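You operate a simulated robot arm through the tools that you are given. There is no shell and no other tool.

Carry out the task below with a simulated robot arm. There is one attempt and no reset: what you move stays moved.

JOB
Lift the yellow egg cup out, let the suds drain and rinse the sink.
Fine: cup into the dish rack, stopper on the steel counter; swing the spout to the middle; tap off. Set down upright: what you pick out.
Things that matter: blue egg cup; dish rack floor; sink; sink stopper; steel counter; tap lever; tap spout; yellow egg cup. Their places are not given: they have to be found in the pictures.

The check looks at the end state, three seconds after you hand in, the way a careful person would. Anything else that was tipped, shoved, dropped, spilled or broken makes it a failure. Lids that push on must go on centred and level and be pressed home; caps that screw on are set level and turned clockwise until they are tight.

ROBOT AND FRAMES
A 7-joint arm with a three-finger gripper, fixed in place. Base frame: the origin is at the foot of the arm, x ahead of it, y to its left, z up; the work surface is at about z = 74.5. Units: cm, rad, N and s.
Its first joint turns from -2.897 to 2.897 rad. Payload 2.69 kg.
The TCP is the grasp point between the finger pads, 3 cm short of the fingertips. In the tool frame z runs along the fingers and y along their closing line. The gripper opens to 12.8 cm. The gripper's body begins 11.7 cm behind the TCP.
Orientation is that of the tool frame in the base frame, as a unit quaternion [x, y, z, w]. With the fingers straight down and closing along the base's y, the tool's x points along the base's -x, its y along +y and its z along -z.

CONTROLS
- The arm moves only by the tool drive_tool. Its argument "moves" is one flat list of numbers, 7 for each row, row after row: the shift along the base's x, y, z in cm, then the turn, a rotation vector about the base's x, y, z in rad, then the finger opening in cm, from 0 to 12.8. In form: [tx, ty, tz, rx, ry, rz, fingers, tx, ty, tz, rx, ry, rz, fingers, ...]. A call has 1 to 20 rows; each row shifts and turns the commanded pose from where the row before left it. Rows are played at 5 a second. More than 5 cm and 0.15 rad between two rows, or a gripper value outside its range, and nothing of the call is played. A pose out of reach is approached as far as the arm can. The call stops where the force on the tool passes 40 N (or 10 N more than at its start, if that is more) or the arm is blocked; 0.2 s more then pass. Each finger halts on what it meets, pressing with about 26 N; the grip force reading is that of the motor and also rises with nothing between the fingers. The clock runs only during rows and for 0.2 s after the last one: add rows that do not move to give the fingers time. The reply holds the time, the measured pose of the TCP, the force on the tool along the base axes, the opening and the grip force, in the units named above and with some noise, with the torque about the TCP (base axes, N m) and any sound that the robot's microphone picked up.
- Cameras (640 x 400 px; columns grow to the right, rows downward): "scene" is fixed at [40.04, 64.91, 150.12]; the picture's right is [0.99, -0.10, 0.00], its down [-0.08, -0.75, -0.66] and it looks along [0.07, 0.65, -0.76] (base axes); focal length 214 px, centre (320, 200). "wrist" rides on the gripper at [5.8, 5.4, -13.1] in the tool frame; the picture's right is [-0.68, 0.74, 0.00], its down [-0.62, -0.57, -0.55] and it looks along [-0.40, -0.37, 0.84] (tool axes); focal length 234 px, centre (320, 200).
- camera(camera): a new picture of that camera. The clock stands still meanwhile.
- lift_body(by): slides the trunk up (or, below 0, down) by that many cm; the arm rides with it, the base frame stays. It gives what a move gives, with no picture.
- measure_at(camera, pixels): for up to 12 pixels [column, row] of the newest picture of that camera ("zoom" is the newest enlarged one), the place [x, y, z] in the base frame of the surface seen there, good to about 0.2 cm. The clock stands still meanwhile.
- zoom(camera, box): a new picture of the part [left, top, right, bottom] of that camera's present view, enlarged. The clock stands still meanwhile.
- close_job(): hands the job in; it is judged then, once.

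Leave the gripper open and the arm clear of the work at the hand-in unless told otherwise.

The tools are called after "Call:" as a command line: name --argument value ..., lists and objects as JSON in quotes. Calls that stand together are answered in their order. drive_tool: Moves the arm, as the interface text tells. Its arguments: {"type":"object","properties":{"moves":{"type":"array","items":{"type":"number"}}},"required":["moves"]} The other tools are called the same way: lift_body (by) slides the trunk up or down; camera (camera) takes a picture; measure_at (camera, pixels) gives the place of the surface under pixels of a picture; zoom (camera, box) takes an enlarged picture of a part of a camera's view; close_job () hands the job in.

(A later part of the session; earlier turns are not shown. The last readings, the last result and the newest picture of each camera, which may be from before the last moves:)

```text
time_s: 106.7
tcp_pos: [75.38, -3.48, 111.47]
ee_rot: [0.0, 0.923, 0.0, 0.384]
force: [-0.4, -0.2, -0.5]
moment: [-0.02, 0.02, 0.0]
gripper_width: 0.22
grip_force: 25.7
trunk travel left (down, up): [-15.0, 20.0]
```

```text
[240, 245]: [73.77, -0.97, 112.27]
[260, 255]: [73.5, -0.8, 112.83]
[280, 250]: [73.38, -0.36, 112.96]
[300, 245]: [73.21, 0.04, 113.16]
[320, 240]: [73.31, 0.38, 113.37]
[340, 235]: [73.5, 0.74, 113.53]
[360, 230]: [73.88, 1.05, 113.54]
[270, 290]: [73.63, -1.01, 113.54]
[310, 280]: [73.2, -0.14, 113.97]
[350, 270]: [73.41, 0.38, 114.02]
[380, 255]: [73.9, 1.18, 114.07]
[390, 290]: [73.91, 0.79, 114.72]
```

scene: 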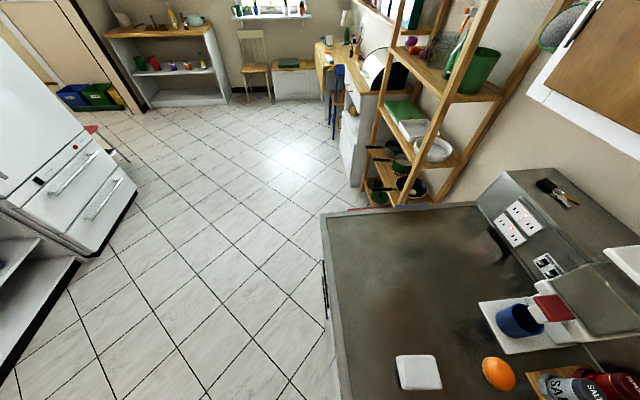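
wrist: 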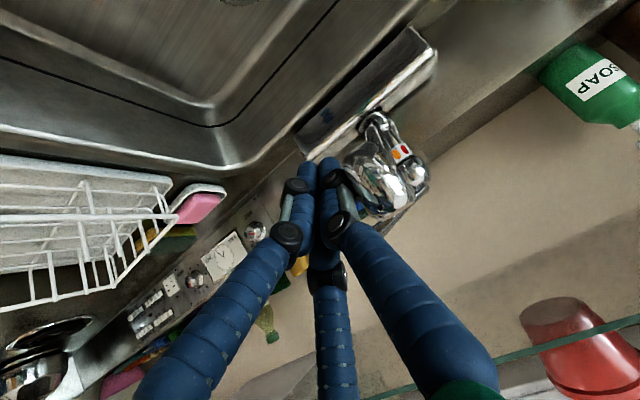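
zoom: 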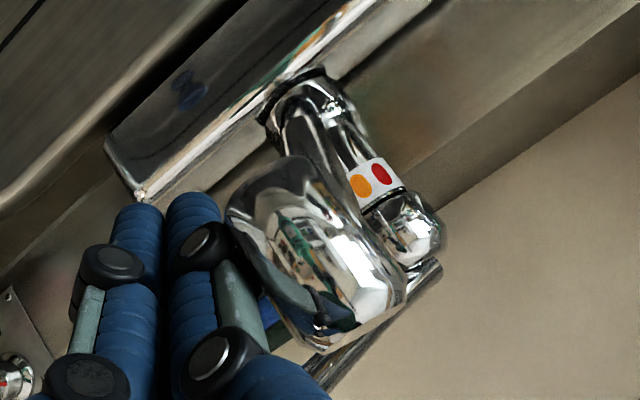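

Nozzle axis now (74.45, 0.1); it needs about +1.2 cm more. I push +1.15 cm slowly.

Call:
drive_tool --moves '[0, 0.4, 0, 0, 0, 0, 0, 0, 0.4, 0, 0, 0, 0, 0, 0, 0.35, 0, 0, 0, 0, 0, 0, 0, 0, 0, 0, 0, 0]'

Call:
camera --camera "wrist"

Call:
zoom --camera "wrist" --box '[300, 80, 460, 240]'

Call:
measure_at --camera "zoom" --pixels '[[240, 245], [260, 255], [280, 250], [300, 245], [320, 240], [340, 235], [360, 230], [270, 290], [310, 280], [350, 270], [380, 255], [390, 290]]'

```text
time_s: 107.7
tcp_pos: [75.21, -2.37, 111.32]
ee_rot: [0.0, 0.923, 0.0, 0.384]
force: [-0.3, 0.0, -0.3]
moment: [-0.02, -0.03, 0.01]
gripper_width: 0.22
grip_force: 26.0
trunk travel left (down, up): [-15.0, 20.0]
```

```text
taken
```

wrist: 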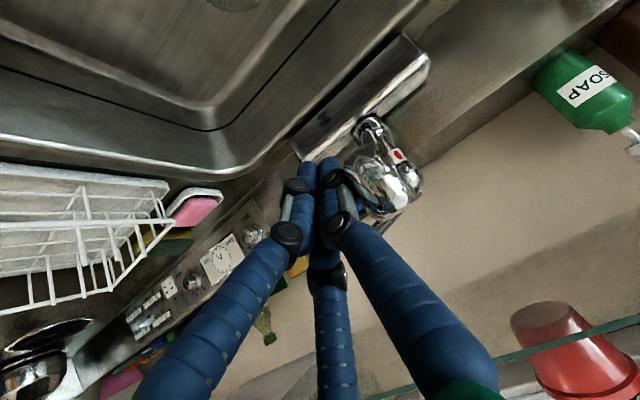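

```text
2.50 times, centred on (380, 160) of wrist
```

zoom: 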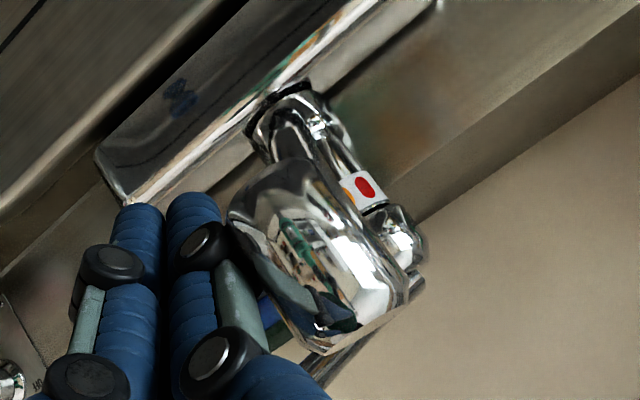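

```text
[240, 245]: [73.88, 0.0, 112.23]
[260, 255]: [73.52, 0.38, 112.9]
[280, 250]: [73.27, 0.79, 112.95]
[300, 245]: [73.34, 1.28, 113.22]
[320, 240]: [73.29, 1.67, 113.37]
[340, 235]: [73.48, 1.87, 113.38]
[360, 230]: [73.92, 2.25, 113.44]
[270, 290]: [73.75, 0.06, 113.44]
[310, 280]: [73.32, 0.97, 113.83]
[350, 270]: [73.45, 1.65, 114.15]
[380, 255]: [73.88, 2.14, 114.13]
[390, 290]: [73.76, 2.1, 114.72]
```

The nozzle is now at y≈1.2 — pointing straight out over the middle. I back off in −y, then turn the tool (yaw +45°, then flatter by 30°) so that the fingers point along the lever from its free end.

Call:
drive_tool --moves '[0, -2, 0, 0, 0, 0, 0, 0, -3, 0, 0, 0, 0, 0, 0, -3, 0, 0, 0, 0, 0, 0.4, -1.3, 0, 0, 0, 0.131, 0, 0.4, -1.3, 0, 0, 0, 0.131, 0, 0.4, -1.3, 0, 0, 0, 0.131, 0, 0.4, -1.3, 0, 0, 0, 0.131, 0, 0.4, -1.3, 0, 0, 0, 0.131, 0, 0.4, -1.3, 0, 0, 0, 0.131, 0, 0, 0, 0, 0.092, -0.092, 0, 0, 0, 0, 0, 0.092, -0.092, 0, 0, 0, 0, 0, 0.092, -0.092, 0, 0, 0, 0, 0, 0.092, -0.092, 0, 0, 0, 0, 0, 0, 0, 0, 0]'

Call:
camera --camera "wrist"

```text
time_s: 110.7
tcp_pos: [77.88, -18.23, 111.42]
ee_rot: [-0.305, 0.733, 0.234, 0.562]
force: [0.4, -1.1, -0.5]
moment: [0.03, 0.0, 0.03]
gripper_width: 0.22
grip_force: 25.3
trunk travel left (down, up): [-15.0, 20.0]
```

```text
taken
```

wrist: 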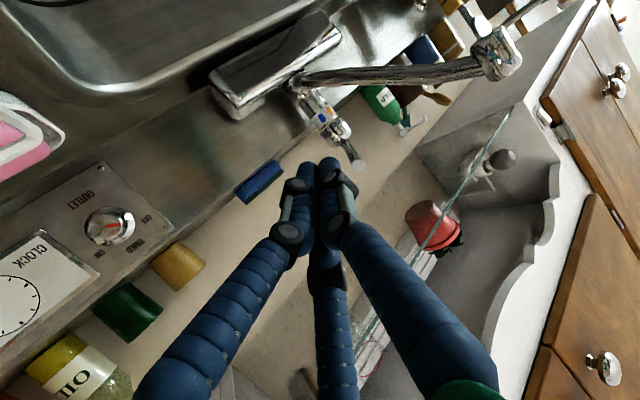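

The tool now points along (0.68,0.69,−0.26), nearly parallel to the lever. I zoom on the lever and measure it.

Call:
zoom --camera "wrist" --box '[270, 60, 430, 180]'

Call:
measure_at --camera "wrist" --pixels '[[357, 165], [351, 150], [345, 140], [338, 130], [325, 117], [305, 95], [335, 75], [490, 50], [505, 65], [420, 72]]'

```text
3.33 times, centred on (350, 120) of wrist
```

zoom: 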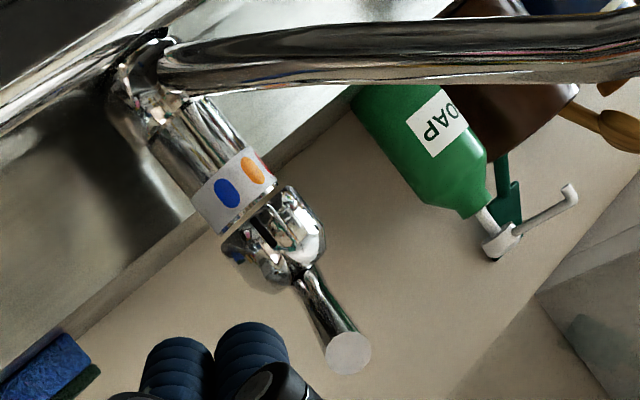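

```text
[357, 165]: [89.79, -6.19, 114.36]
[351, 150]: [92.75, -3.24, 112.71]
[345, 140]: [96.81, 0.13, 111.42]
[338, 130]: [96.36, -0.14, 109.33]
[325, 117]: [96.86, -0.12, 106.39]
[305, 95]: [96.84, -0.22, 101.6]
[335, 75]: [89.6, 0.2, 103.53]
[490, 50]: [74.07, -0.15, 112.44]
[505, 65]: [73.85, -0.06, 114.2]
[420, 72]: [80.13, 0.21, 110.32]
```

Lever axis: tip centre (89.8,−6.2,114.4), inward direction ≈(0.72,0.66,−0.23), rod radius ≈0.7. My plan: take the lever's end coaxially between the fingers. I open to 4.5 cm and move to 5 cm short of it on its axis.

Call:
drive_tool --moves '[2.1, 2.2, 1.6, 0, 0, 0, 2, 2.1, 2.2, 1.4, 0, 0, 0, 4.5, 2.1, 2.2, 0.6, 0, 0, 0, 4.5, 2.0, 2.1, 0.5, 0, 0, 0, 4.5, 0, 0, 0, 0, 0, 0, 4.5]'

Call:
camera --camera "wrist"

Call:
zoom --camera "wrist" --box '[240, 60, 420, 240]'

```text
time_s: 111.9
tcp_pos: [85.93, -9.39, 115.55]
ee_rot: [-0.304, 0.733, 0.232, 0.562]
force: [-1.0, 0.5, 0.6]
moment: [0.01, 0.02, 0.02]
gripper_width: 4.48
grip_force: 0.1
trunk travel left (down, up): [-15.0, 20.0]
```

```text
taken
```

wrist: 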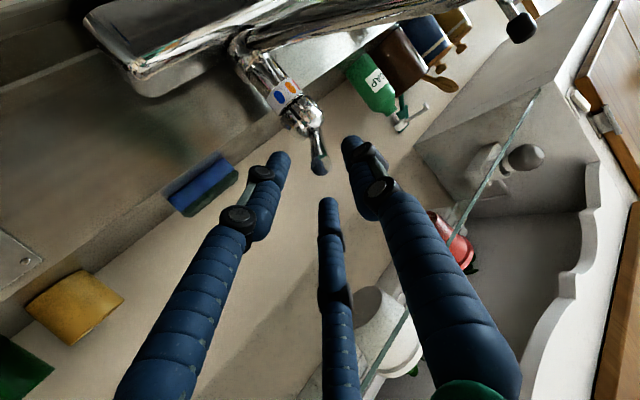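

```text
2.22 times, centred on (330, 150) of wrist
```

zoom: 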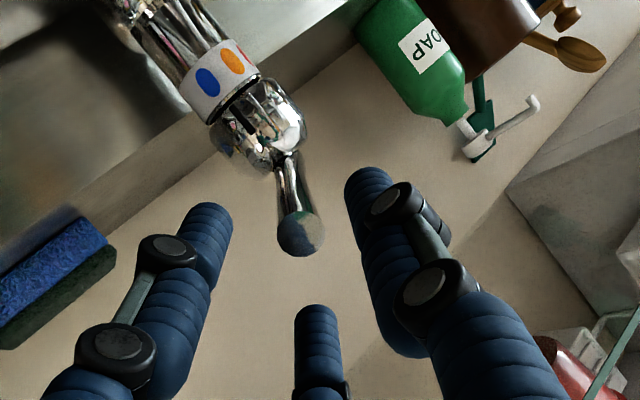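

The lever tip sits centred between the three fingertips. I advance 4 cm along the lever axis.

Call:
drive_tool --moves '[0.95, 0.85, -0.3, 0, 0, 0, 4.5, 0.95, 0.85, -0.3, 0, 0, 0, 4.5, 0.95, 0.85, -0.3, 0, 0, 0, 4.5, 0, 0, 0, 0, 0, 0, 4.5]'

Call:
camera --camera "wrist"

Call:
zoom --camera "wrist" --box '[240, 60, 420, 240]'

```text
time_s: 112.9
tcp_pos: [88.81, -6.93, 114.52]
ee_rot: [-0.304, 0.733, 0.233, 0.562]
force: [0.2, -0.8, 0.7]
moment: [0.04, -0.01, 0.0]
gripper_width: 4.5
grip_force: 0.1
trunk travel left (down, up): [-15.0, 20.0]
```

```text
taken
```

wrist: 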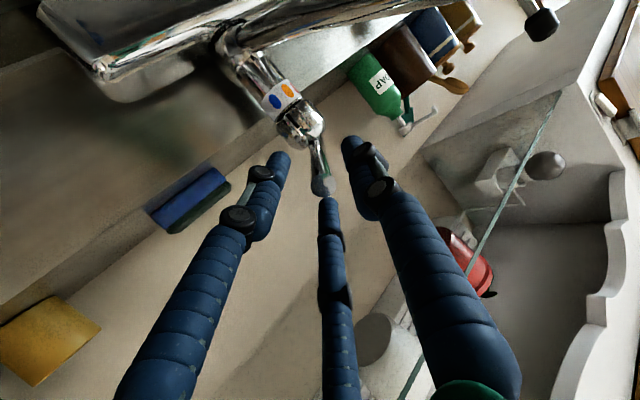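

```text
2.22 times, centred on (330, 150) of wrist
```

zoom: 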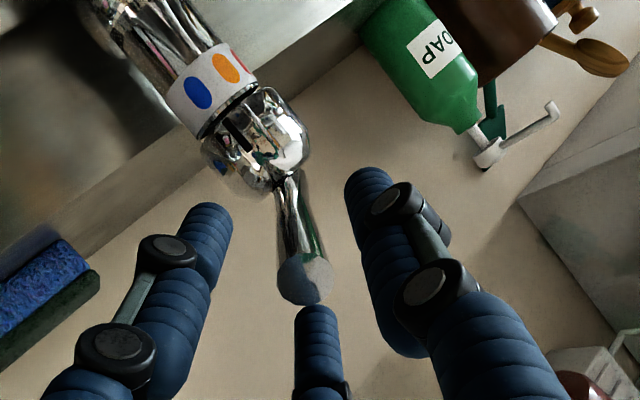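

Well aligned (tip within 0.3 cm of the tool axis). I advance 2.7 cm more, then close gently on the rod.

Call:
drive_tool --moves '[0.95, 0.87, -0.3, 0, 0, 0, 4.5, 0.95, 0.87, -0.3, 0, 0, 0, 4.5, 0, 0, 0, 0, 0, 0, 4.5, 0, 0, 0, 0, 0, 0, 3.5, 0, 0, 0, 0, 0, 0, 2.6, 0, 0, 0, 0, 0, 0, 2.0, 0, 0, 0, 0, 0, 0, 1.6, 0, 0, 0, 0, 0, 0, 1.3, 0, 0, 0, 0, 0, 0, 1.1]'

Call:
camera --camera "wrist"

Call:
zoom --camera "wrist" --box '[240, 60, 420, 240]'

```text
time_s: 114.9
tcp_pos: [90.88, -5.22, 114.2]
ee_rot: [-0.304, 0.732, 0.232, 0.563]
force: [12.6, 1.3, 15.3]
moment: [0.44, -0.83, -0.66]
gripper_width: 1.96
grip_force: 43.8
trunk travel left (down, up): [-15.0, 20.0]
```

```text
taken
```

wrist: 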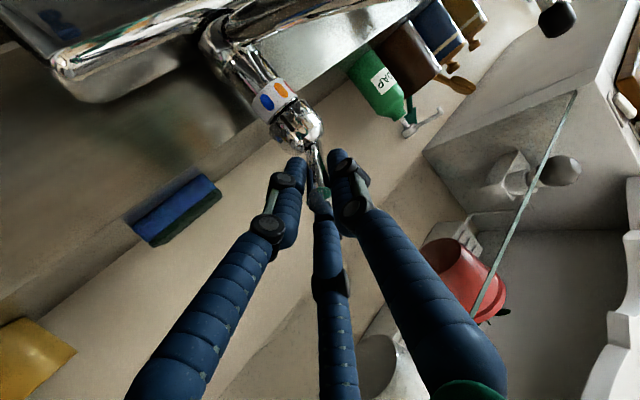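

```text
2.22 times, centred on (330, 150) of wrist
```

zoom: 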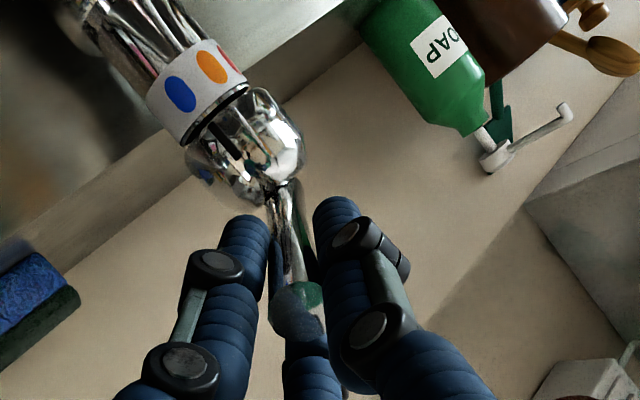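

The grip is a bit off-centre (reaction towards up/+x). I shift slightly (+0.15,−0.05,+0.25) to centre on the rod and read the force.

Call:
drive_tool --moves '[0, 0, 0, 0, 0, 0, 2.4, 0.15, -0.05, 0.25, 0, 0, 0, 2.4, 0, 0, 0, 0, 0, 0, 1.7, 0, 0, 0, 0, 0, 0, 1.3, 0, 0, 0, 0, 0, 0, 1.1]'

```text
time_s: 116.1
tcp_pos: [91.02, -5.34, 114.21]
ee_rot: [-0.303, 0.734, 0.231, 0.562]
force: [12.2, -2.3, 5.4]
moment: [-0.13, -0.21, -0.94]
gripper_width: 1.9
grip_force: 43.9
trunk travel left (down, up): [-15.0, 20.0]
```

There's some twist from a small angle mismatch, so rather than clamp I will cage the rod loosely (opening 2.5 cm) — two fingers below, one above. Then I raise along the lever's arc by 5° and listen.

Call:
drive_tool --moves '[0, 0, 0, 0, 0, 0, 2.5, 0, 0, 0, 0, 0, 0, 2.5, 0.16, 0.15, 0.41, -0.0293, 0.0324, 0, 2.5, 0.17, 0.15, 0.41, -0.0293, 0.0324, 0, 2.5, 0, 0, 0, 0, 0, 0, 2.5]'

Call:
camera --camera "wrist"

Call:
zoom --camera "wrist" --box '[240, 60, 420, 240]'

```text
time_s: 117.3
tcp_pos: [91.36, -4.92, 115.13]
ee_rot: [-0.313, 0.757, 0.221, 0.529]
force: [-0.3, 0.4, -0.5]
moment: [-0.01, 0.0, -0.04]
gripper_width: 2.54
grip_force: 0.1
trunk travel left (down, up): [-15.0, 20.0]
```

```text
taken
```

wrist: 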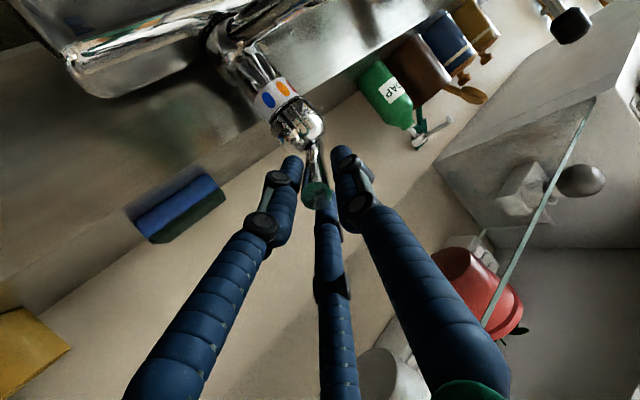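

```text
2.22 times, centred on (330, 150) of wrist
```

zoom: 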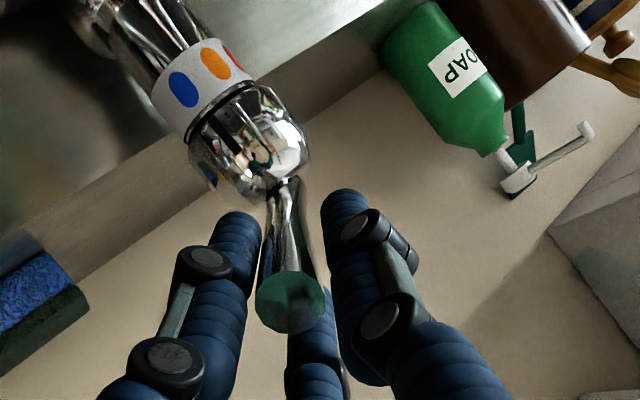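

Call:
measure_at --camera "zoom" --pixels '[[290, 302], [275, 295], [305, 300], [285, 230], [230, 85]]'

Call:
drive_tool --moves '[0.19, 0.17, 0.4, -0.0293, 0.0324, 0, 2.5, 0.19, 0.17, 0.4, -0.0293, 0.0324, 0, 2.5, 0, 0, 0, 0, 0, 0, 2.5]'

Call:
camera --camera "wrist"

Call:
zoom --camera "wrist" --box '[240, 60, 420, 240]'

```text
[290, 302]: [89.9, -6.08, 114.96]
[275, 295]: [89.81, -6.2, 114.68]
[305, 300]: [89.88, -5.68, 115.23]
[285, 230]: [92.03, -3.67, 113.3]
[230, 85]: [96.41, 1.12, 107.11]
```

```text
time_s: 118.1
tcp_pos: [91.54, -4.67, 115.82]
ee_rot: [-0.321, 0.78, 0.209, 0.494]
force: [-0.2, 0.1, 0.1]
moment: [0.02, -0.01, 0.01]
gripper_width: 2.55
grip_force: 0.1
trunk travel left (down, up): [-15.0, 20.0]
```

```text
taken
```

wrist: 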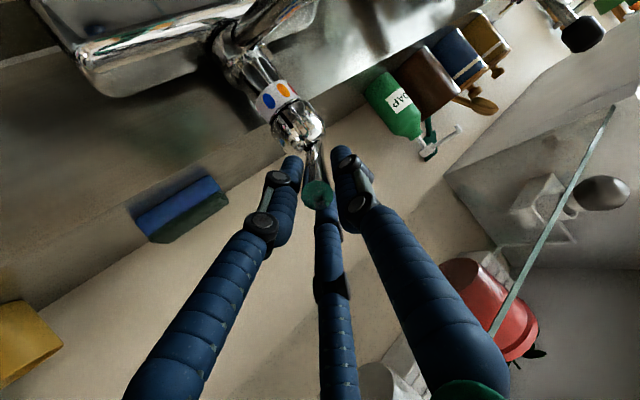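

```text
2.22 times, centred on (330, 150) of wrist
```

zoom: 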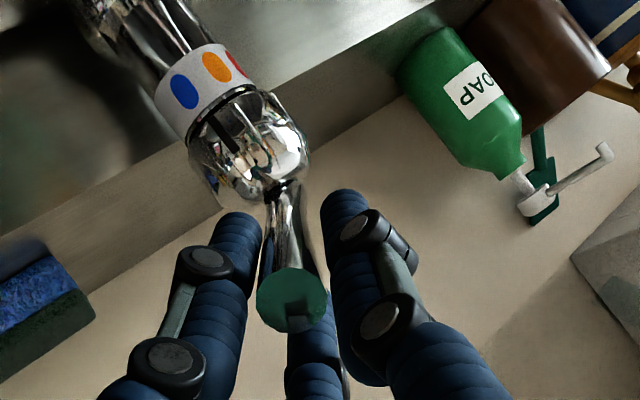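

Call:
measure_at --camera "zoom" --pixels '[[290, 302], [275, 295], [305, 300], [285, 230], [230, 85]]'

Call:
camera --camera "scene"

```text
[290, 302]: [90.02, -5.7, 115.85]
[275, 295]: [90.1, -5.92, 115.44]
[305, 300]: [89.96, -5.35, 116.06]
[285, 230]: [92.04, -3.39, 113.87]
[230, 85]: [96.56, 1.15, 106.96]
```

```text
taken
```

scene: 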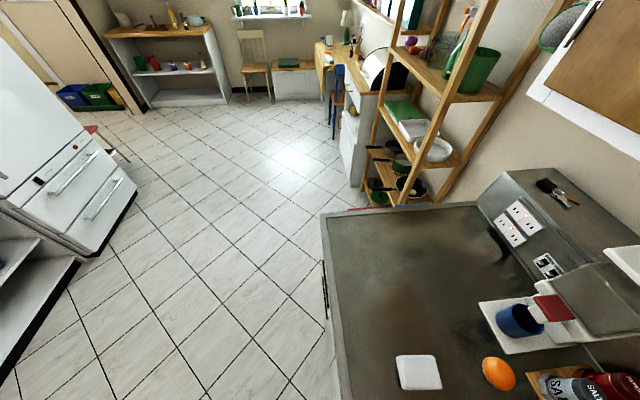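

Lifting works: the tip rose from 114.4 to 115.9 with hardly any force. I raise it another 10° and listen for water.

Call:
drive_tool --moves '[0.22, 0.2, 0.37, -0.0293, 0.0324, 0, 2.5, 0.22, 0.2, 0.37, -0.0293, 0.0324, 0, 2.5, 0.24, 0.21, 0.34, -0.0293, 0.0324, 0, 2.5, 0.24, 0.21, 0.34, -0.0293, 0.0324, 0, 2.5, 0, 0, 0, 0, 0, 0, 2.5]'

Call:
camera --camera "wrist"

Call:
zoom --camera "wrist" --box '[240, 60, 420, 240]'

Call:
measure_at --camera "zoom" --pixels '[[290, 302], [285, 230], [230, 85]]'

```text
time_s: 119.3
tcp_pos: [92.7, -3.76, 117.21]
ee_rot: [-0.335, 0.822, 0.183, 0.422]
force: [-0.7, 0.2, -0.8]
moment: [0.01, 0.05, -0.07]
gripper_width: 2.57
grip_force: 1.1
trunk travel left (down, up): [-15.0, 20.0]
```

```text
taken
```

wrist: 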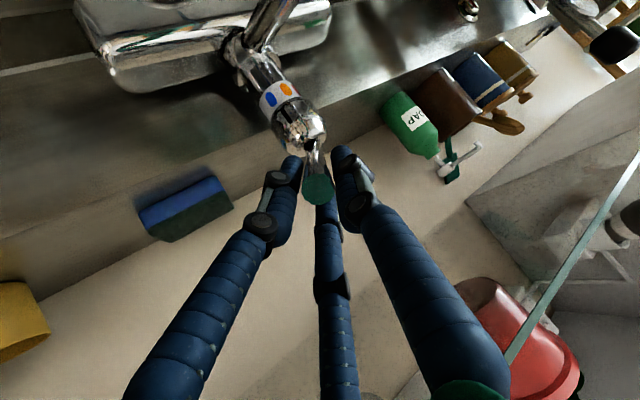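

```text
2.22 times, centred on (330, 150) of wrist
```

zoom: 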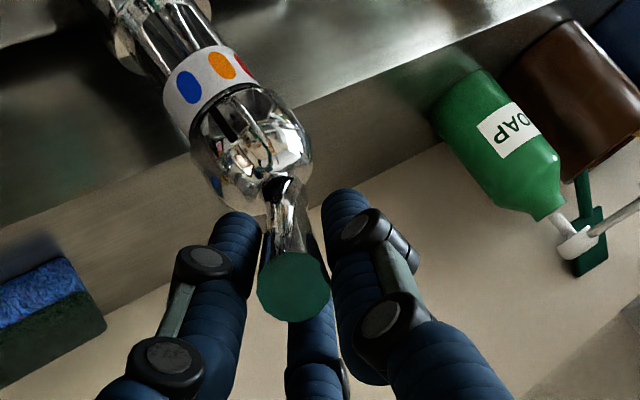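

```text
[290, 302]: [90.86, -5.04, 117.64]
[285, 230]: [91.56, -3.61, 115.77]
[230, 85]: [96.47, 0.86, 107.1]
```

The tip is lifted ≈17° (z 117.6). I check how close the hand is to the shelf edge (the strip at right) and pot.

Call:
measure_at --camera "wrist" --pixels '[[575, 262], [610, 205], [535, 318], [500, 320], [560, 350], [465, 390], [440, 330], [600, 240], [480, 12]]'

```text
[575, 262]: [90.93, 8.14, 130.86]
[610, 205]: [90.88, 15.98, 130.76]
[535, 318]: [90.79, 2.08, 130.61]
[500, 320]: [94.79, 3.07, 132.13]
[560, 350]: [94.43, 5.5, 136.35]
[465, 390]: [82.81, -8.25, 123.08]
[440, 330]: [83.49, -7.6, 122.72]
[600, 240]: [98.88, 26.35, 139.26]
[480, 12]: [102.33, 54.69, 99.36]
```

The shelf edge is at x≈90.9, z≈130.7 – still clear. To see whether water runs, I open the cage, back off along the tool axis and look towards the nozzle.

Call:
drive_tool --moves '[0, 0, 0, 0, 0, 0, 4.5, 0, 0, 0, 0, 0, 0, 4.5, -0.95, -0.97, 0.95, 0, 0, 0, 4.5, -0.95, -0.97, 0.95, 0, 0, 0, 4.5, -0.95, -0.97, 0.95, 0, 0, 0, 4.5, -0.95, -0.97, 0.95, 0, 0, 0, 4.5, -2, -2.5, 0, 0, 0, 0, 4.5, -2, -2.5, 0, 0, 0, 0, 4.5, 0, 0, 0, 0, 0, 0, 4.5]'

Call:
camera --camera "wrist"

```text
time_s: 121.3
tcp_pos: [84.61, -12.65, 121.21]
ee_rot: [-0.335, 0.822, 0.183, 0.423]
force: [-0.3, -0.3, 0.4]
moment: [0.05, -0.01, 0.02]
gripper_width: 4.52
grip_force: 0.0
trunk travel left (down, up): [-15.0, 20.0]
```

```text
taken
```

wrist: 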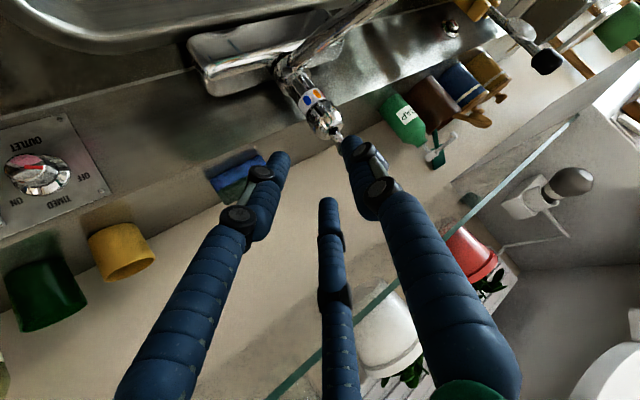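

Call:
zoom --camera "wrist" --box '[260, 0, 440, 180]'

```text
2.22 times, centred on (350, 90) of wrist
```

zoom: 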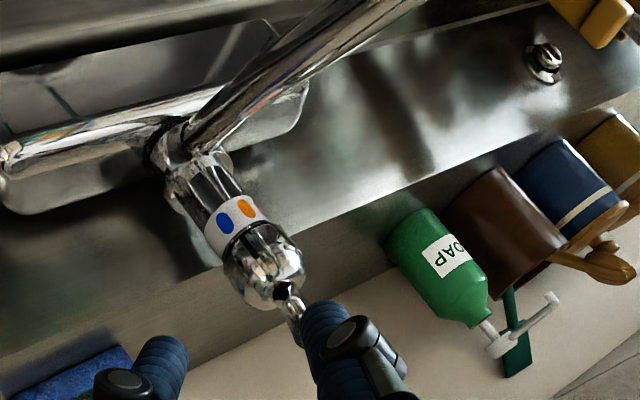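

I back off further in −x to get the nozzle and stream into view.

Call:
drive_tool --moves '[-4, -0.8, 0, 0, 0, 0, 4.5, -4, -0.8, 0, 0, 0, 0, 4.5, -4, -0.8, 0, 0, 0, 0, 4.5, -4, -0.8, 0, 0, 0, 0, 4.5, 0, 0, 0, 0, 0, 0, 4.5]'

Call:
camera --camera "wrist"

Call:
zoom --camera "wrist" --box '[280, 20, 480, 160]'

```text
time_s: 122.5
tcp_pos: [68.75, -16.03, 121.24]
ee_rot: [-0.335, 0.822, 0.183, 0.424]
force: [-0.3, 0.5, 0.4]
moment: [-0.01, 0.03, -0.02]
gripper_width: 4.55
grip_force: 0.0
trunk travel left (down, up): [-15.0, 20.0]
```

```text
taken
```

wrist: 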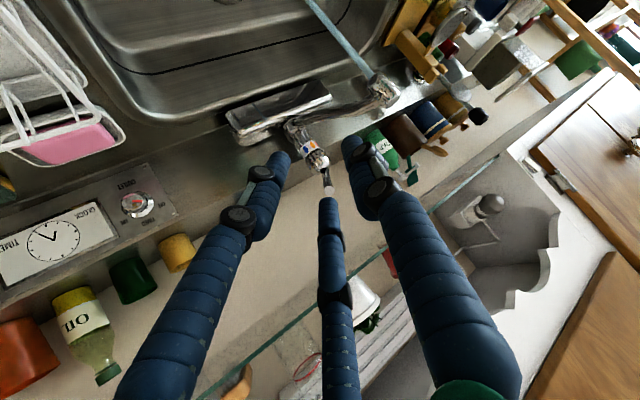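

```text
2.86 times, centred on (380, 90) of wrist
```

zoom: 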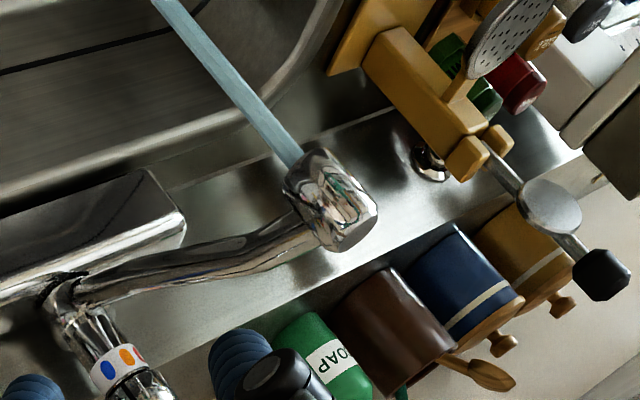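

Water is running in a stream from the nozzle into the sink, with the drain open. I let it run to rinse: hold still for 4 s, twice.

Call:
drive_tool --moves '[0, 0, 0, 0, 0, 0, 4.5, 0, 0, 0, 0, 0, 0, 4.5, 0, 0, 0, 0, 0, 0, 4.5, 0, 0, 0, 0, 0, 0, 4.5, 0, 0, 0, 0, 0, 0, 4.5, 0, 0, 0, 0, 0, 0, 4.5, 0, 0, 0, 0, 0, 0, 4.5, 0, 0, 0, 0, 0, 0, 4.5, 0, 0, 0, 0, 0, 0, 4.5, 0, 0, 0, 0, 0, 0, 4.5, 0, 0, 0, 0, 0, 0, 4.5, 0, 0, 0, 0, 0, 0, 4.5, 0, 0, 0, 0, 0, 0, 4.5, 0, 0, 0, 0, 0, 0, 4.5, 0, 0, 0, 0, 0, 0, 4.5, 0, 0, 0, 0, 0, 0, 4.5, 0, 0, 0, 0, 0, 0, 4.5, 0, 0, 0, 0, 0, 0, 4.5, 0, 0, 0, 0, 0, 0, 4.5, 0, 0, 0, 0, 0, 0, 4.5]'

Call:
drive_tool --moves '[0, 0, 0, 0, 0, 0, 4.5, 0, 0, 0, 0, 0, 0, 4.5, 0, 0, 0, 0, 0, 0, 4.5, 0, 0, 0, 0, 0, 0, 4.5, 0, 0, 0, 0, 0, 0, 4.5, 0, 0, 0, 0, 0, 0, 4.5, 0, 0, 0, 0, 0, 0, 4.5, 0, 0, 0, 0, 0, 0, 4.5, 0, 0, 0, 0, 0, 0, 4.5, 0, 0, 0, 0, 0, 0, 4.5, 0, 0, 0, 0, 0, 0, 4.5, 0, 0, 0, 0, 0, 0, 4.5, 0, 0, 0, 0, 0, 0, 4.5, 0, 0, 0, 0, 0, 0, 4.5, 0, 0, 0, 0, 0, 0, 4.5, 0, 0, 0, 0, 0, 0, 4.5, 0, 0, 0, 0, 0, 0, 4.5, 0, 0, 0, 0, 0, 0, 4.5, 0, 0, 0, 0, 0, 0, 4.5, 0, 0, 0, 0, 0, 0, 4.5]'

Call:
camera --camera "wrist"

Call:
zoom --camera "wrist" --box '[60, 0, 420, 200]'

```text
time_s: 126.7
tcp_pos: [68.97, -16.04, 121.29]
ee_rot: [-0.335, 0.821, 0.183, 0.423]
force: [-0.2, 0.6, -0.7]
moment: [-0.02, -0.01, 0.0]
gripper_width: 4.51
grip_force: 0.1
trunk travel left (down, up): [-15.0, 20.0]
```

```text
time_s: 130.9
tcp_pos: [68.9, -16.11, 121.24]
ee_rot: [-0.335, 0.822, 0.183, 0.423]
force: [-0.5, 1.0, 0.1]
moment: [0.0, 0.03, -0.03]
gripper_width: 4.51
grip_force: 0.0
trunk travel left (down, up): [-15.0, 20.0]
```

```text
taken
```

wrist: 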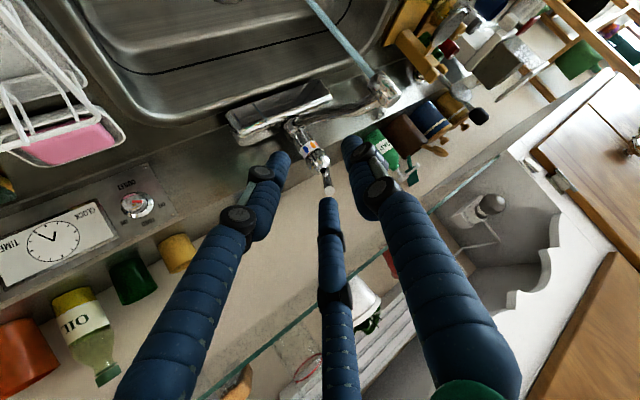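

```text
1.78 times, centred on (240, 100) of wrist
```

zoom: 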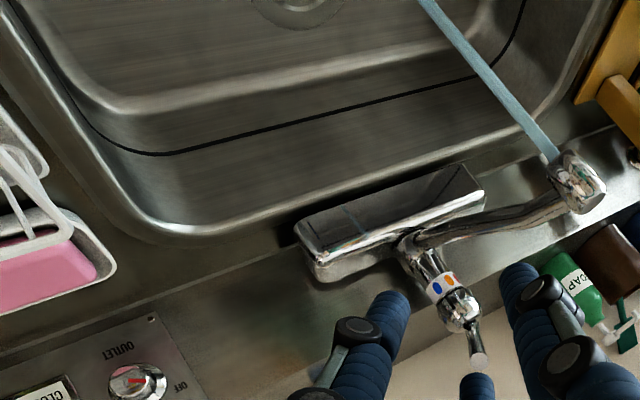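

Water still runs. I zoom on the dark line round the basin and the basin floor to see whether it is residue or part of the sink.

Call:
zoom --camera "wrist" --box '[80, 0, 220, 90]'

Call:
zoom --camera "wrist" --box '[200, 0, 360, 100]'

Call:
measure_at --camera "wrist" --pixels '[[150, 75], [200, 68], [250, 50], [300, 40], [325, 15], [340, 35], [365, 70], [228, 3], [250, 15], [300, 15]]'

```text
4.44 times, centred on (150, 45) of wrist
```

zoom: 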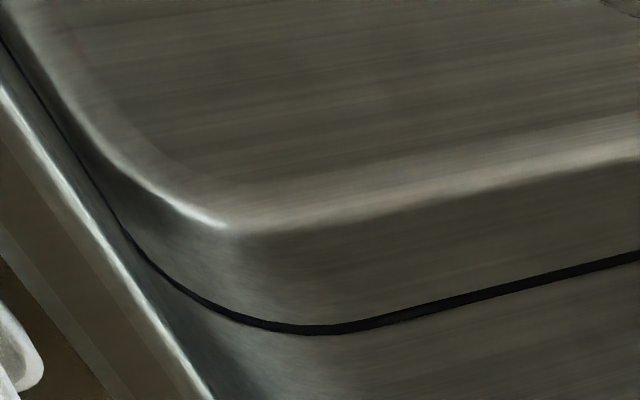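

```text
4.00 times, centred on (280, 50) of wrist
```

zoom: 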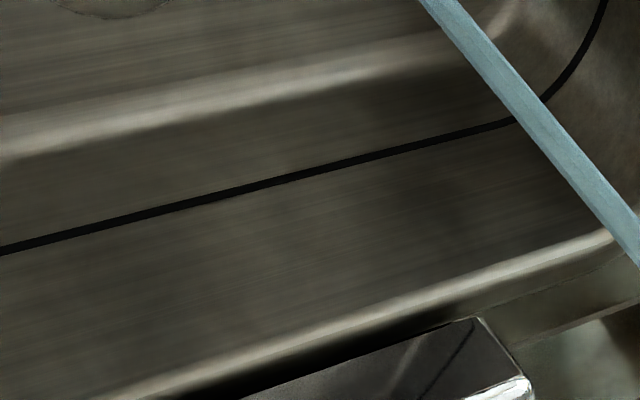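

```text
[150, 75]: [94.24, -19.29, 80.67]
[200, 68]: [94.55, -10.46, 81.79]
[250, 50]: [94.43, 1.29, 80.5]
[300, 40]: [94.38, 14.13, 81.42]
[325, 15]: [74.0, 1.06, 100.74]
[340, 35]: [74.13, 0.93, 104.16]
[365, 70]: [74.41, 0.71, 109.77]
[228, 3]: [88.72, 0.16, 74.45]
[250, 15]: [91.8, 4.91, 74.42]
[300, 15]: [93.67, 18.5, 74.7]
```

The line is a crisp permanent mark of the sink; the basin is clean. Water has run ≈12 s. Now I turn the tap off by retracing the path to the lever: first back to just short of its tip.

Call:
drive_tool --moves '[4, 0.8, 0, 0, 0, 0, 4.5, 4, 0.8, 0, 0, 0, 0, 4.5, 4, 0.8, 0, 0, 0, 0, 4.5, 4, 0.8, 0, 0, 0, 0, 4.5, 2, 2.5, 0, 0, 0, 0, 4.5, 2, 2.5, 0, 0, 0, 0, 4.5, 0, 0, 0, 0, 0, 0, 4.5]'

Call:
camera --camera "wrist"

Call:
zoom --camera "wrist" --box '[240, 60, 420, 240]'

```text
time_s: 132.5
tcp_pos: [88.95, -7.82, 120.89]
ee_rot: [-0.335, 0.821, 0.183, 0.424]
force: [0.6, 0.1, 0.1]
moment: [0.01, 0.04, 0.0]
gripper_width: 4.49
grip_force: 0.0
trunk travel left (down, up): [-15.0, 20.0]
```

```text
taken
```

wrist: 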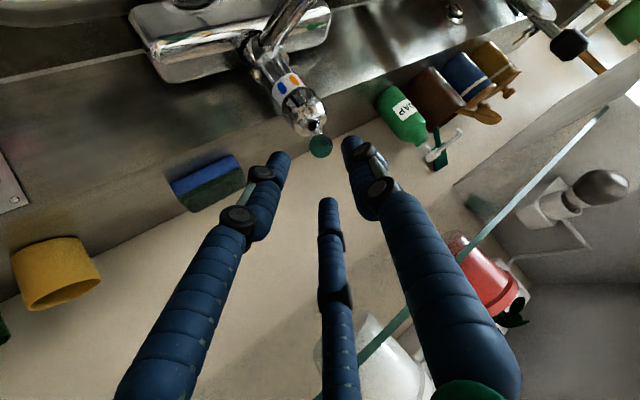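

```text
2.22 times, centred on (330, 150) of wrist
```

zoom: 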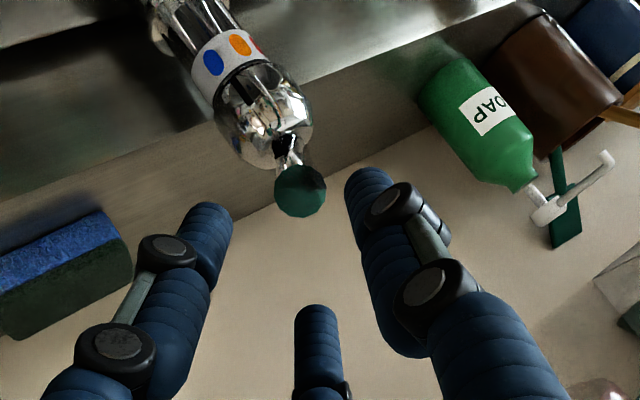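

Call:
measure_at --camera "zoom" --pixels '[[300, 190], [285, 185], [318, 195], [302, 205], [290, 155], [255, 110]]'

```text
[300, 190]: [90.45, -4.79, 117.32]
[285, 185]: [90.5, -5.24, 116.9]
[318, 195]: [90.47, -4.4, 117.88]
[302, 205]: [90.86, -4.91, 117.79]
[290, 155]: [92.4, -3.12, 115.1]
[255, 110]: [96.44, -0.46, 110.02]
```

Lever tip now at (90.5,−4.9,117.35), sloping ≈28°. I align the tool to it (raise pitch 7°, yaw −4.6°) and move to 5 cm short on its axis.

Call:
drive_tool --moves '[-0.9, 0, -0.6, 0.043, -0.043, -0.04, 4.5, -0.85, 0, -0.6, 0.043, -0.043, -0.04, 4.5, 0, 0, 0, 0, 0, 0, 4.5]'

Call:
camera --camera "wrist"

Call:
zoom --camera "wrist" --box '[240, 60, 420, 240]'

```text
time_s: 133.3
tcp_pos: [86.95, -7.63, 119.89]
ee_rot: [-0.291, 0.807, 0.186, 0.48]
force: [0.2, 0.0, 0.1]
moment: [0.0, 0.02, -0.03]
gripper_width: 4.52
grip_force: 0.0
trunk travel left (down, up): [-15.0, 20.0]
```

```text
taken
```

wrist: 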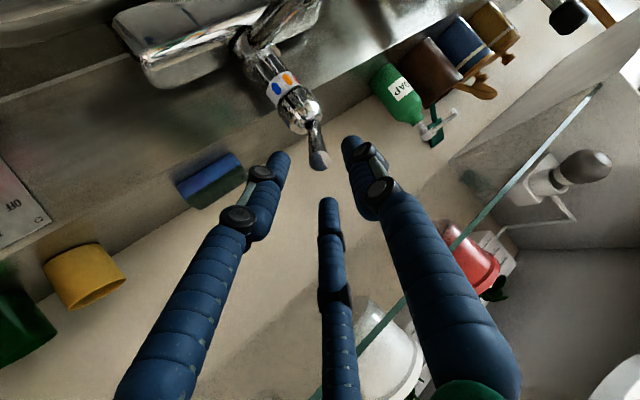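

```text
2.22 times, centred on (330, 150) of wrist
```

zoom: 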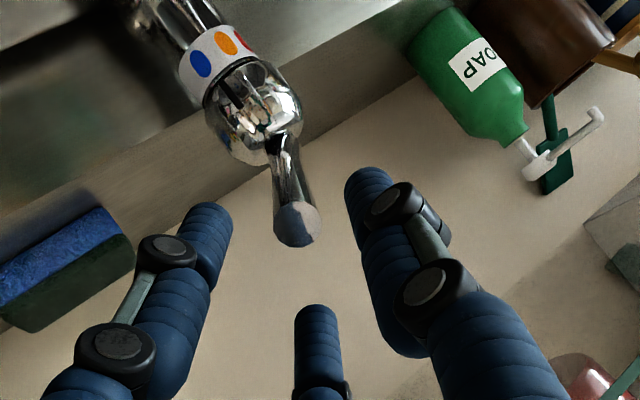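

The lever tip lies exactly on the tool axis. I advance 6.3 cm along it, then narrow to 2.6 cm to cage the rod.

Call:
drive_tool --moves '[0.845, 0.722, -0.591, 0, 0, 0, 4.5, 0.845, 0.722, -0.591, 0, 0, 0, 4.5, 0.845, 0.722, -0.591, 0, 0, 0, 4.5, 0.845, 0.722, -0.591, 0, 0, 0, 4.5, 0.845, 0.722, -0.591, 0, 0, 0, 4.5, 0, 0, 0, 0, 0, 0, 3.5, 0, 0, 0, 0, 0, 0, 2.6, 0, 0, 0, 0, 0, 0, 2.6]'

Call:
camera --camera "wrist"

Call:
zoom --camera "wrist" --box '[240, 60, 420, 240]'

```text
time_s: 135.1
tcp_pos: [91.22, -4.0, 116.9]
ee_rot: [-0.292, 0.807, 0.187, 0.478]
force: [0.2, -0.4, -1.2]
moment: [-0.02, -0.01, 0.0]
gripper_width: 2.6
grip_force: 0.2
trunk travel left (down, up): [-15.0, 20.0]
```

```text
taken
```

wrist: 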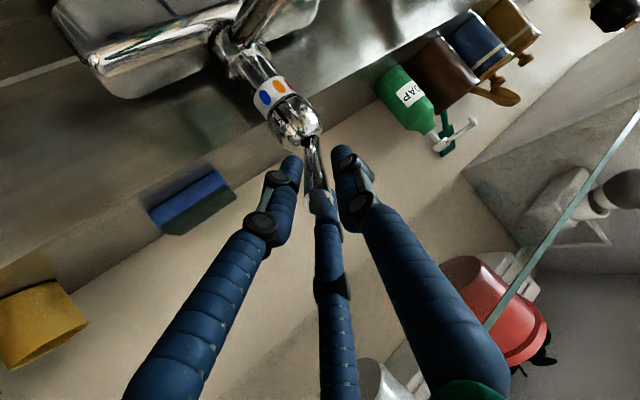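

```text
2.22 times, centred on (330, 150) of wrist
```

zoom: 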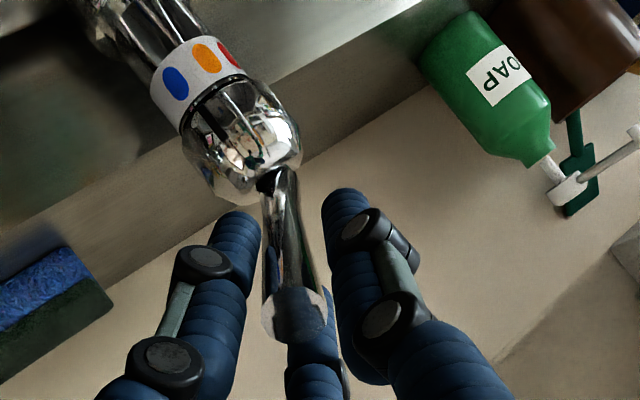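

The rod is caged. I lower the lever along its arc by 15° and read the force.

Call:
drive_tool --moves '[-0.24, -0.185, -0.39, 0.028, -0.0335, 0, 2.6, -0.24, -0.185, -0.39, 0.028, -0.0335, 0, 2.6, -0.215, -0.165, -0.415, 0.028, -0.0335, 0, 2.6, -0.215, -0.165, -0.415, 0.028, -0.0335, 0, 2.6, -0.185, -0.145, -0.44, 0.028, -0.0335, 0, 2.6, -0.185, -0.145, -0.44, 0.028, -0.0335, 0, 2.6, 0, 0, 0, 0, 0, 0, 2.6]'

Call:
camera --camera "wrist"

Call:
zoom --camera "wrist" --box '[240, 60, 420, 240]'

```text
time_s: 136.7
tcp_pos: [90.03, -5.23, 114.24]
ee_rot: [-0.267, 0.737, 0.223, 0.58]
force: [0.4, -0.5, -0.5]
moment: [-0.05, -0.02, 0.03]
gripper_width: 2.59
grip_force: 0.1
trunk travel left (down, up): [-15.0, 20.0]
```

```text
taken
```

wrist: 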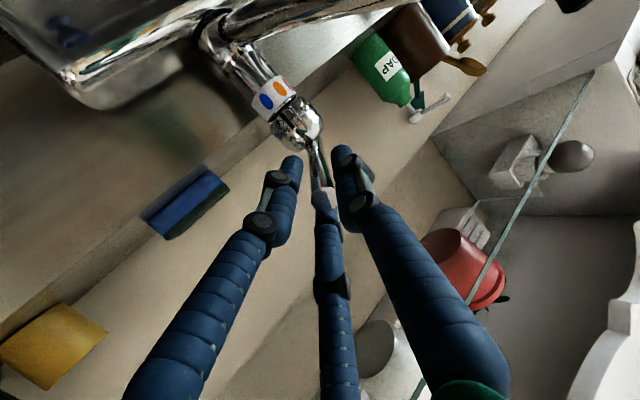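

```text
2.22 times, centred on (330, 150) of wrist
```

zoom: 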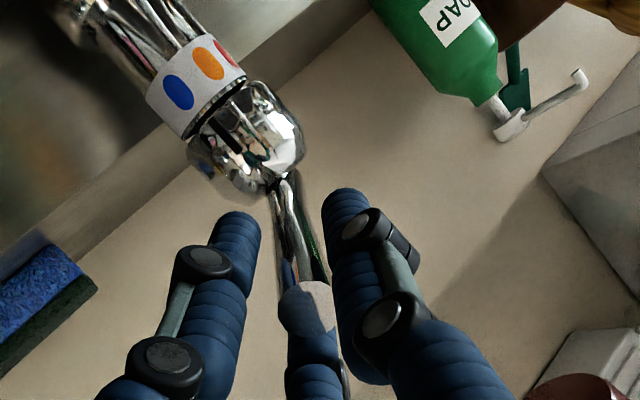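

Call:
measure_at --camera "zoom" --pixels '[[305, 305], [295, 300], [318, 300], [290, 220], [250, 125]]'

Call:
drive_tool --moves '[-0.1, -0.08, -0.3, 0.01, -0.012, 0, 2.6, 0, 0, 0, 0, 0, 0, 2.6]'

```text
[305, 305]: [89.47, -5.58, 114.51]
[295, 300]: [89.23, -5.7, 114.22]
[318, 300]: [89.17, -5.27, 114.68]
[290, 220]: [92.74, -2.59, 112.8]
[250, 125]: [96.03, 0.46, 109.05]
```

```text
time_s: 137.3
tcp_pos: [89.8, -5.26, 114.01]
ee_rot: [-0.265, 0.732, 0.225, 0.586]
force: [0.7, -0.4, 0.9]
moment: [0.0, 0.01, -0.03]
gripper_width: 2.65
grip_force: 0.8
trunk travel left (down, up): [-15.0, 20.0]
```

The lever is nearly at its original height. I keep lowering in small steps until I feel its stop.

Call:
drive_tool --moves '[0, 0, -0.3, 0, 0, 0, 2.6, 0, 0, 0, 0, 0, 0, 2.6]'

Call:
drive_tool --moves '[0, 0, -0.3, 0, 0, 0, 2.6, 0, 0, 0, 0, 0, 0, 2.6]'

```text
time_s: 137.9
tcp_pos: [89.8, -5.17, 113.79]
ee_rot: [-0.266, 0.731, 0.226, 0.586]
force: [1.4, -0.7, 1.3]
moment: [0.03, -0.06, 0.0]
gripper_width: 2.75
grip_force: 1.0
trunk travel left (down, up): [-15.0, 20.0]
```

```text
time_s: 138.5
tcp_pos: [89.89, -5.14, 113.49]
ee_rot: [-0.265, 0.732, 0.225, 0.586]
force: [2.4, -1.0, 2.5]
moment: [0.12, -0.13, -0.31]
gripper_width: 2.79
grip_force: 9.2
trunk travel left (down, up): [-15.0, 20.0]
```

Call:
drive_tool --moves '[0, 0, -0.3, 0, 0, 0, 2.4, 0, 0, 0, 0, 0, 0, 2.4]'

Call:
camera --camera "wrist"

Call:
zoom --camera "wrist" --box '[240, 60, 420, 240]'

Call:
measure_at --camera "zoom" --pixels '[[305, 290], [295, 285], [318, 285], [300, 300], [290, 220]]'

```text
time_s: 139.1
tcp_pos: [89.8, -5.32, 113.55]
ee_rot: [-0.265, 0.73, 0.224, 0.588]
force: [7.3, -7.1, 23.5]
moment: [1.03, -1.81, -1.04]
gripper_width: 2.56
grip_force: 45.1
trunk travel left (down, up): [-15.0, 20.0]
```

```text
taken
```

wrist: 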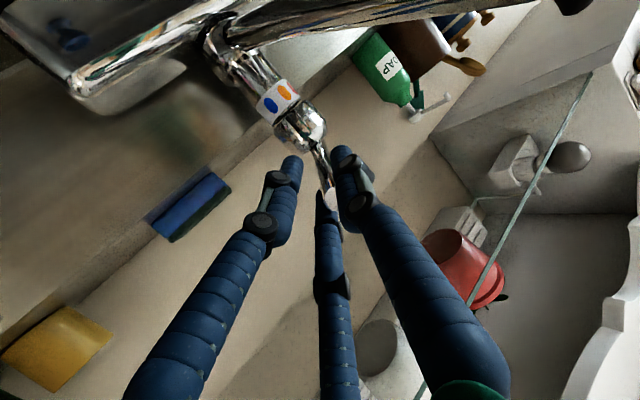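

```text
2.22 times, centred on (330, 150) of wrist
```

zoom: 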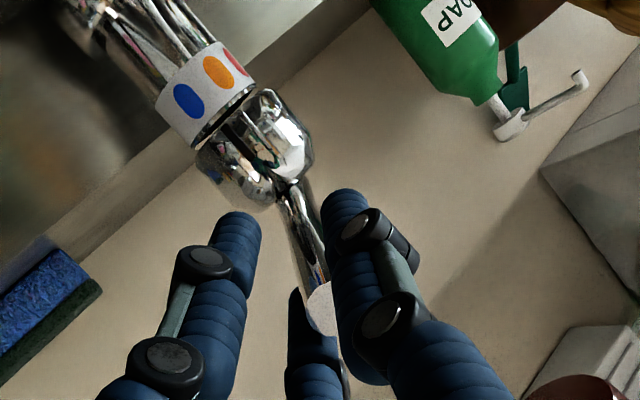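

```text
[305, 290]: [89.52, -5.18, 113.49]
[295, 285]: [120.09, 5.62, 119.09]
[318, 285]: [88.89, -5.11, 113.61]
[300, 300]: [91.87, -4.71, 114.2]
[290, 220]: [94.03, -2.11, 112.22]
```

The reaction rose to 23 N – the lever is at its stop. I ease up, open the cage, and back off along the axis to check lever and water.

Call:
drive_tool --moves '[0, 0, 0.3, 0, 0, 0, 3.0, 0, 0, 0.4, 0, 0, 0, 4.5, 0, 0, 0, 0, 0, 0, 4.5, -0.95, -0.85, 0.3, 0, 0, 0, 4.5, -0.95, -0.85, 0.3, 0, 0, 0, 4.5, -0.95, -0.85, 0.3, 0, 0, 0, 4.5, -0.95, -0.85, 0.3, 0, 0, 0, 4.5, -0.95, -0.85, 0.3, 0, 0, 0, 4.5, -2, -2, 0.5, 0, 0, 0, 4.5, 0, 0, 0, 0, 0, 0, 4.5]'

Call:
camera --camera "wrist"

Call:
zoom --camera "wrist" --box '[240, 30, 420, 210]'

```text
time_s: 141.3
tcp_pos: [83.26, -11.38, 116.01]
ee_rot: [-0.266, 0.732, 0.226, 0.585]
force: [0.2, -0.5, 0.1]
moment: [-0.02, 0.01, 0.0]
gripper_width: 4.51
grip_force: 0.1
trunk travel left (down, up): [-15.0, 20.0]
```

```text
taken
```

wrist: 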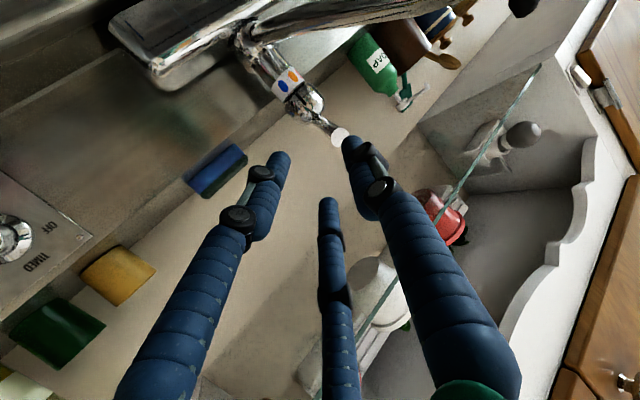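

```text
2.22 times, centred on (330, 120) of wrist
```

zoom: 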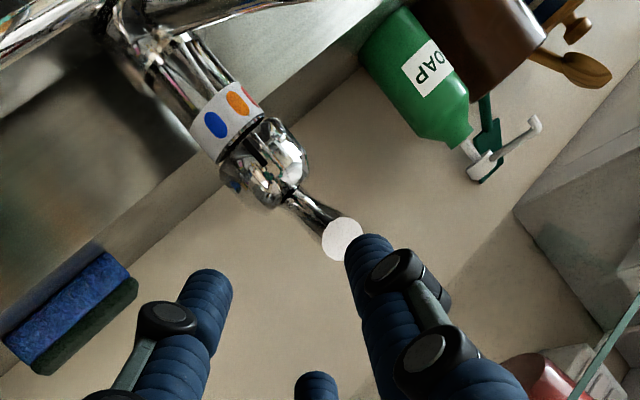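

Call:
measure_at --camera "zoom" --pixels '[[340, 240], [332, 240], [348, 235], [340, 252], [315, 210], [300, 205], [270, 150]]'

```text
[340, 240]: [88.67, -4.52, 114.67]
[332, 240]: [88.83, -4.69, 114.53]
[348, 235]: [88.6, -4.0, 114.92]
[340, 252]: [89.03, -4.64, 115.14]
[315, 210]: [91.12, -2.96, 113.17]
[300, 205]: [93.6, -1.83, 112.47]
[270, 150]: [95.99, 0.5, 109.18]
```

The lever has turned sideways a bit (≈10°, tip now (88.7,−4.5,114.7)). I back off to see whether the stream has stopped.

Call:
drive_tool --moves '[-4, -1.2, 1, 0, 0, 0, 4.5, -4, -1.2, 1, 0, 0, 0, 4.5, -4, -1.2, 1, 0, 0, 0, 4.5, -4, -1.2, 1, 0, 0, 0, 4.5, 0, 0, 0, 0, 0, 0, 4.5]'

Call:
camera --camera "wrist"

Call:
zoom --camera "wrist" --box '[280, 0, 480, 140]'

```text
time_s: 142.5
tcp_pos: [67.33, -16.08, 119.81]
ee_rot: [-0.265, 0.732, 0.224, 0.586]
force: [-0.1, -0.1, -0.4]
moment: [-0.01, 0.02, -0.05]
gripper_width: 4.53
grip_force: 0.0
trunk travel left (down, up): [-15.0, 20.0]
```

```text
taken
```

wrist: 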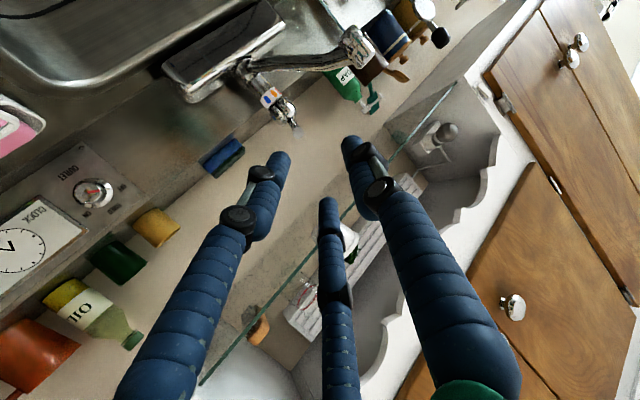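

```text
2.86 times, centred on (380, 70) of wrist
```

zoom: 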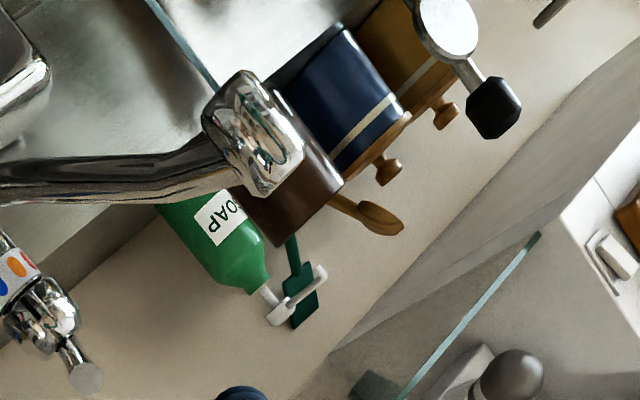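

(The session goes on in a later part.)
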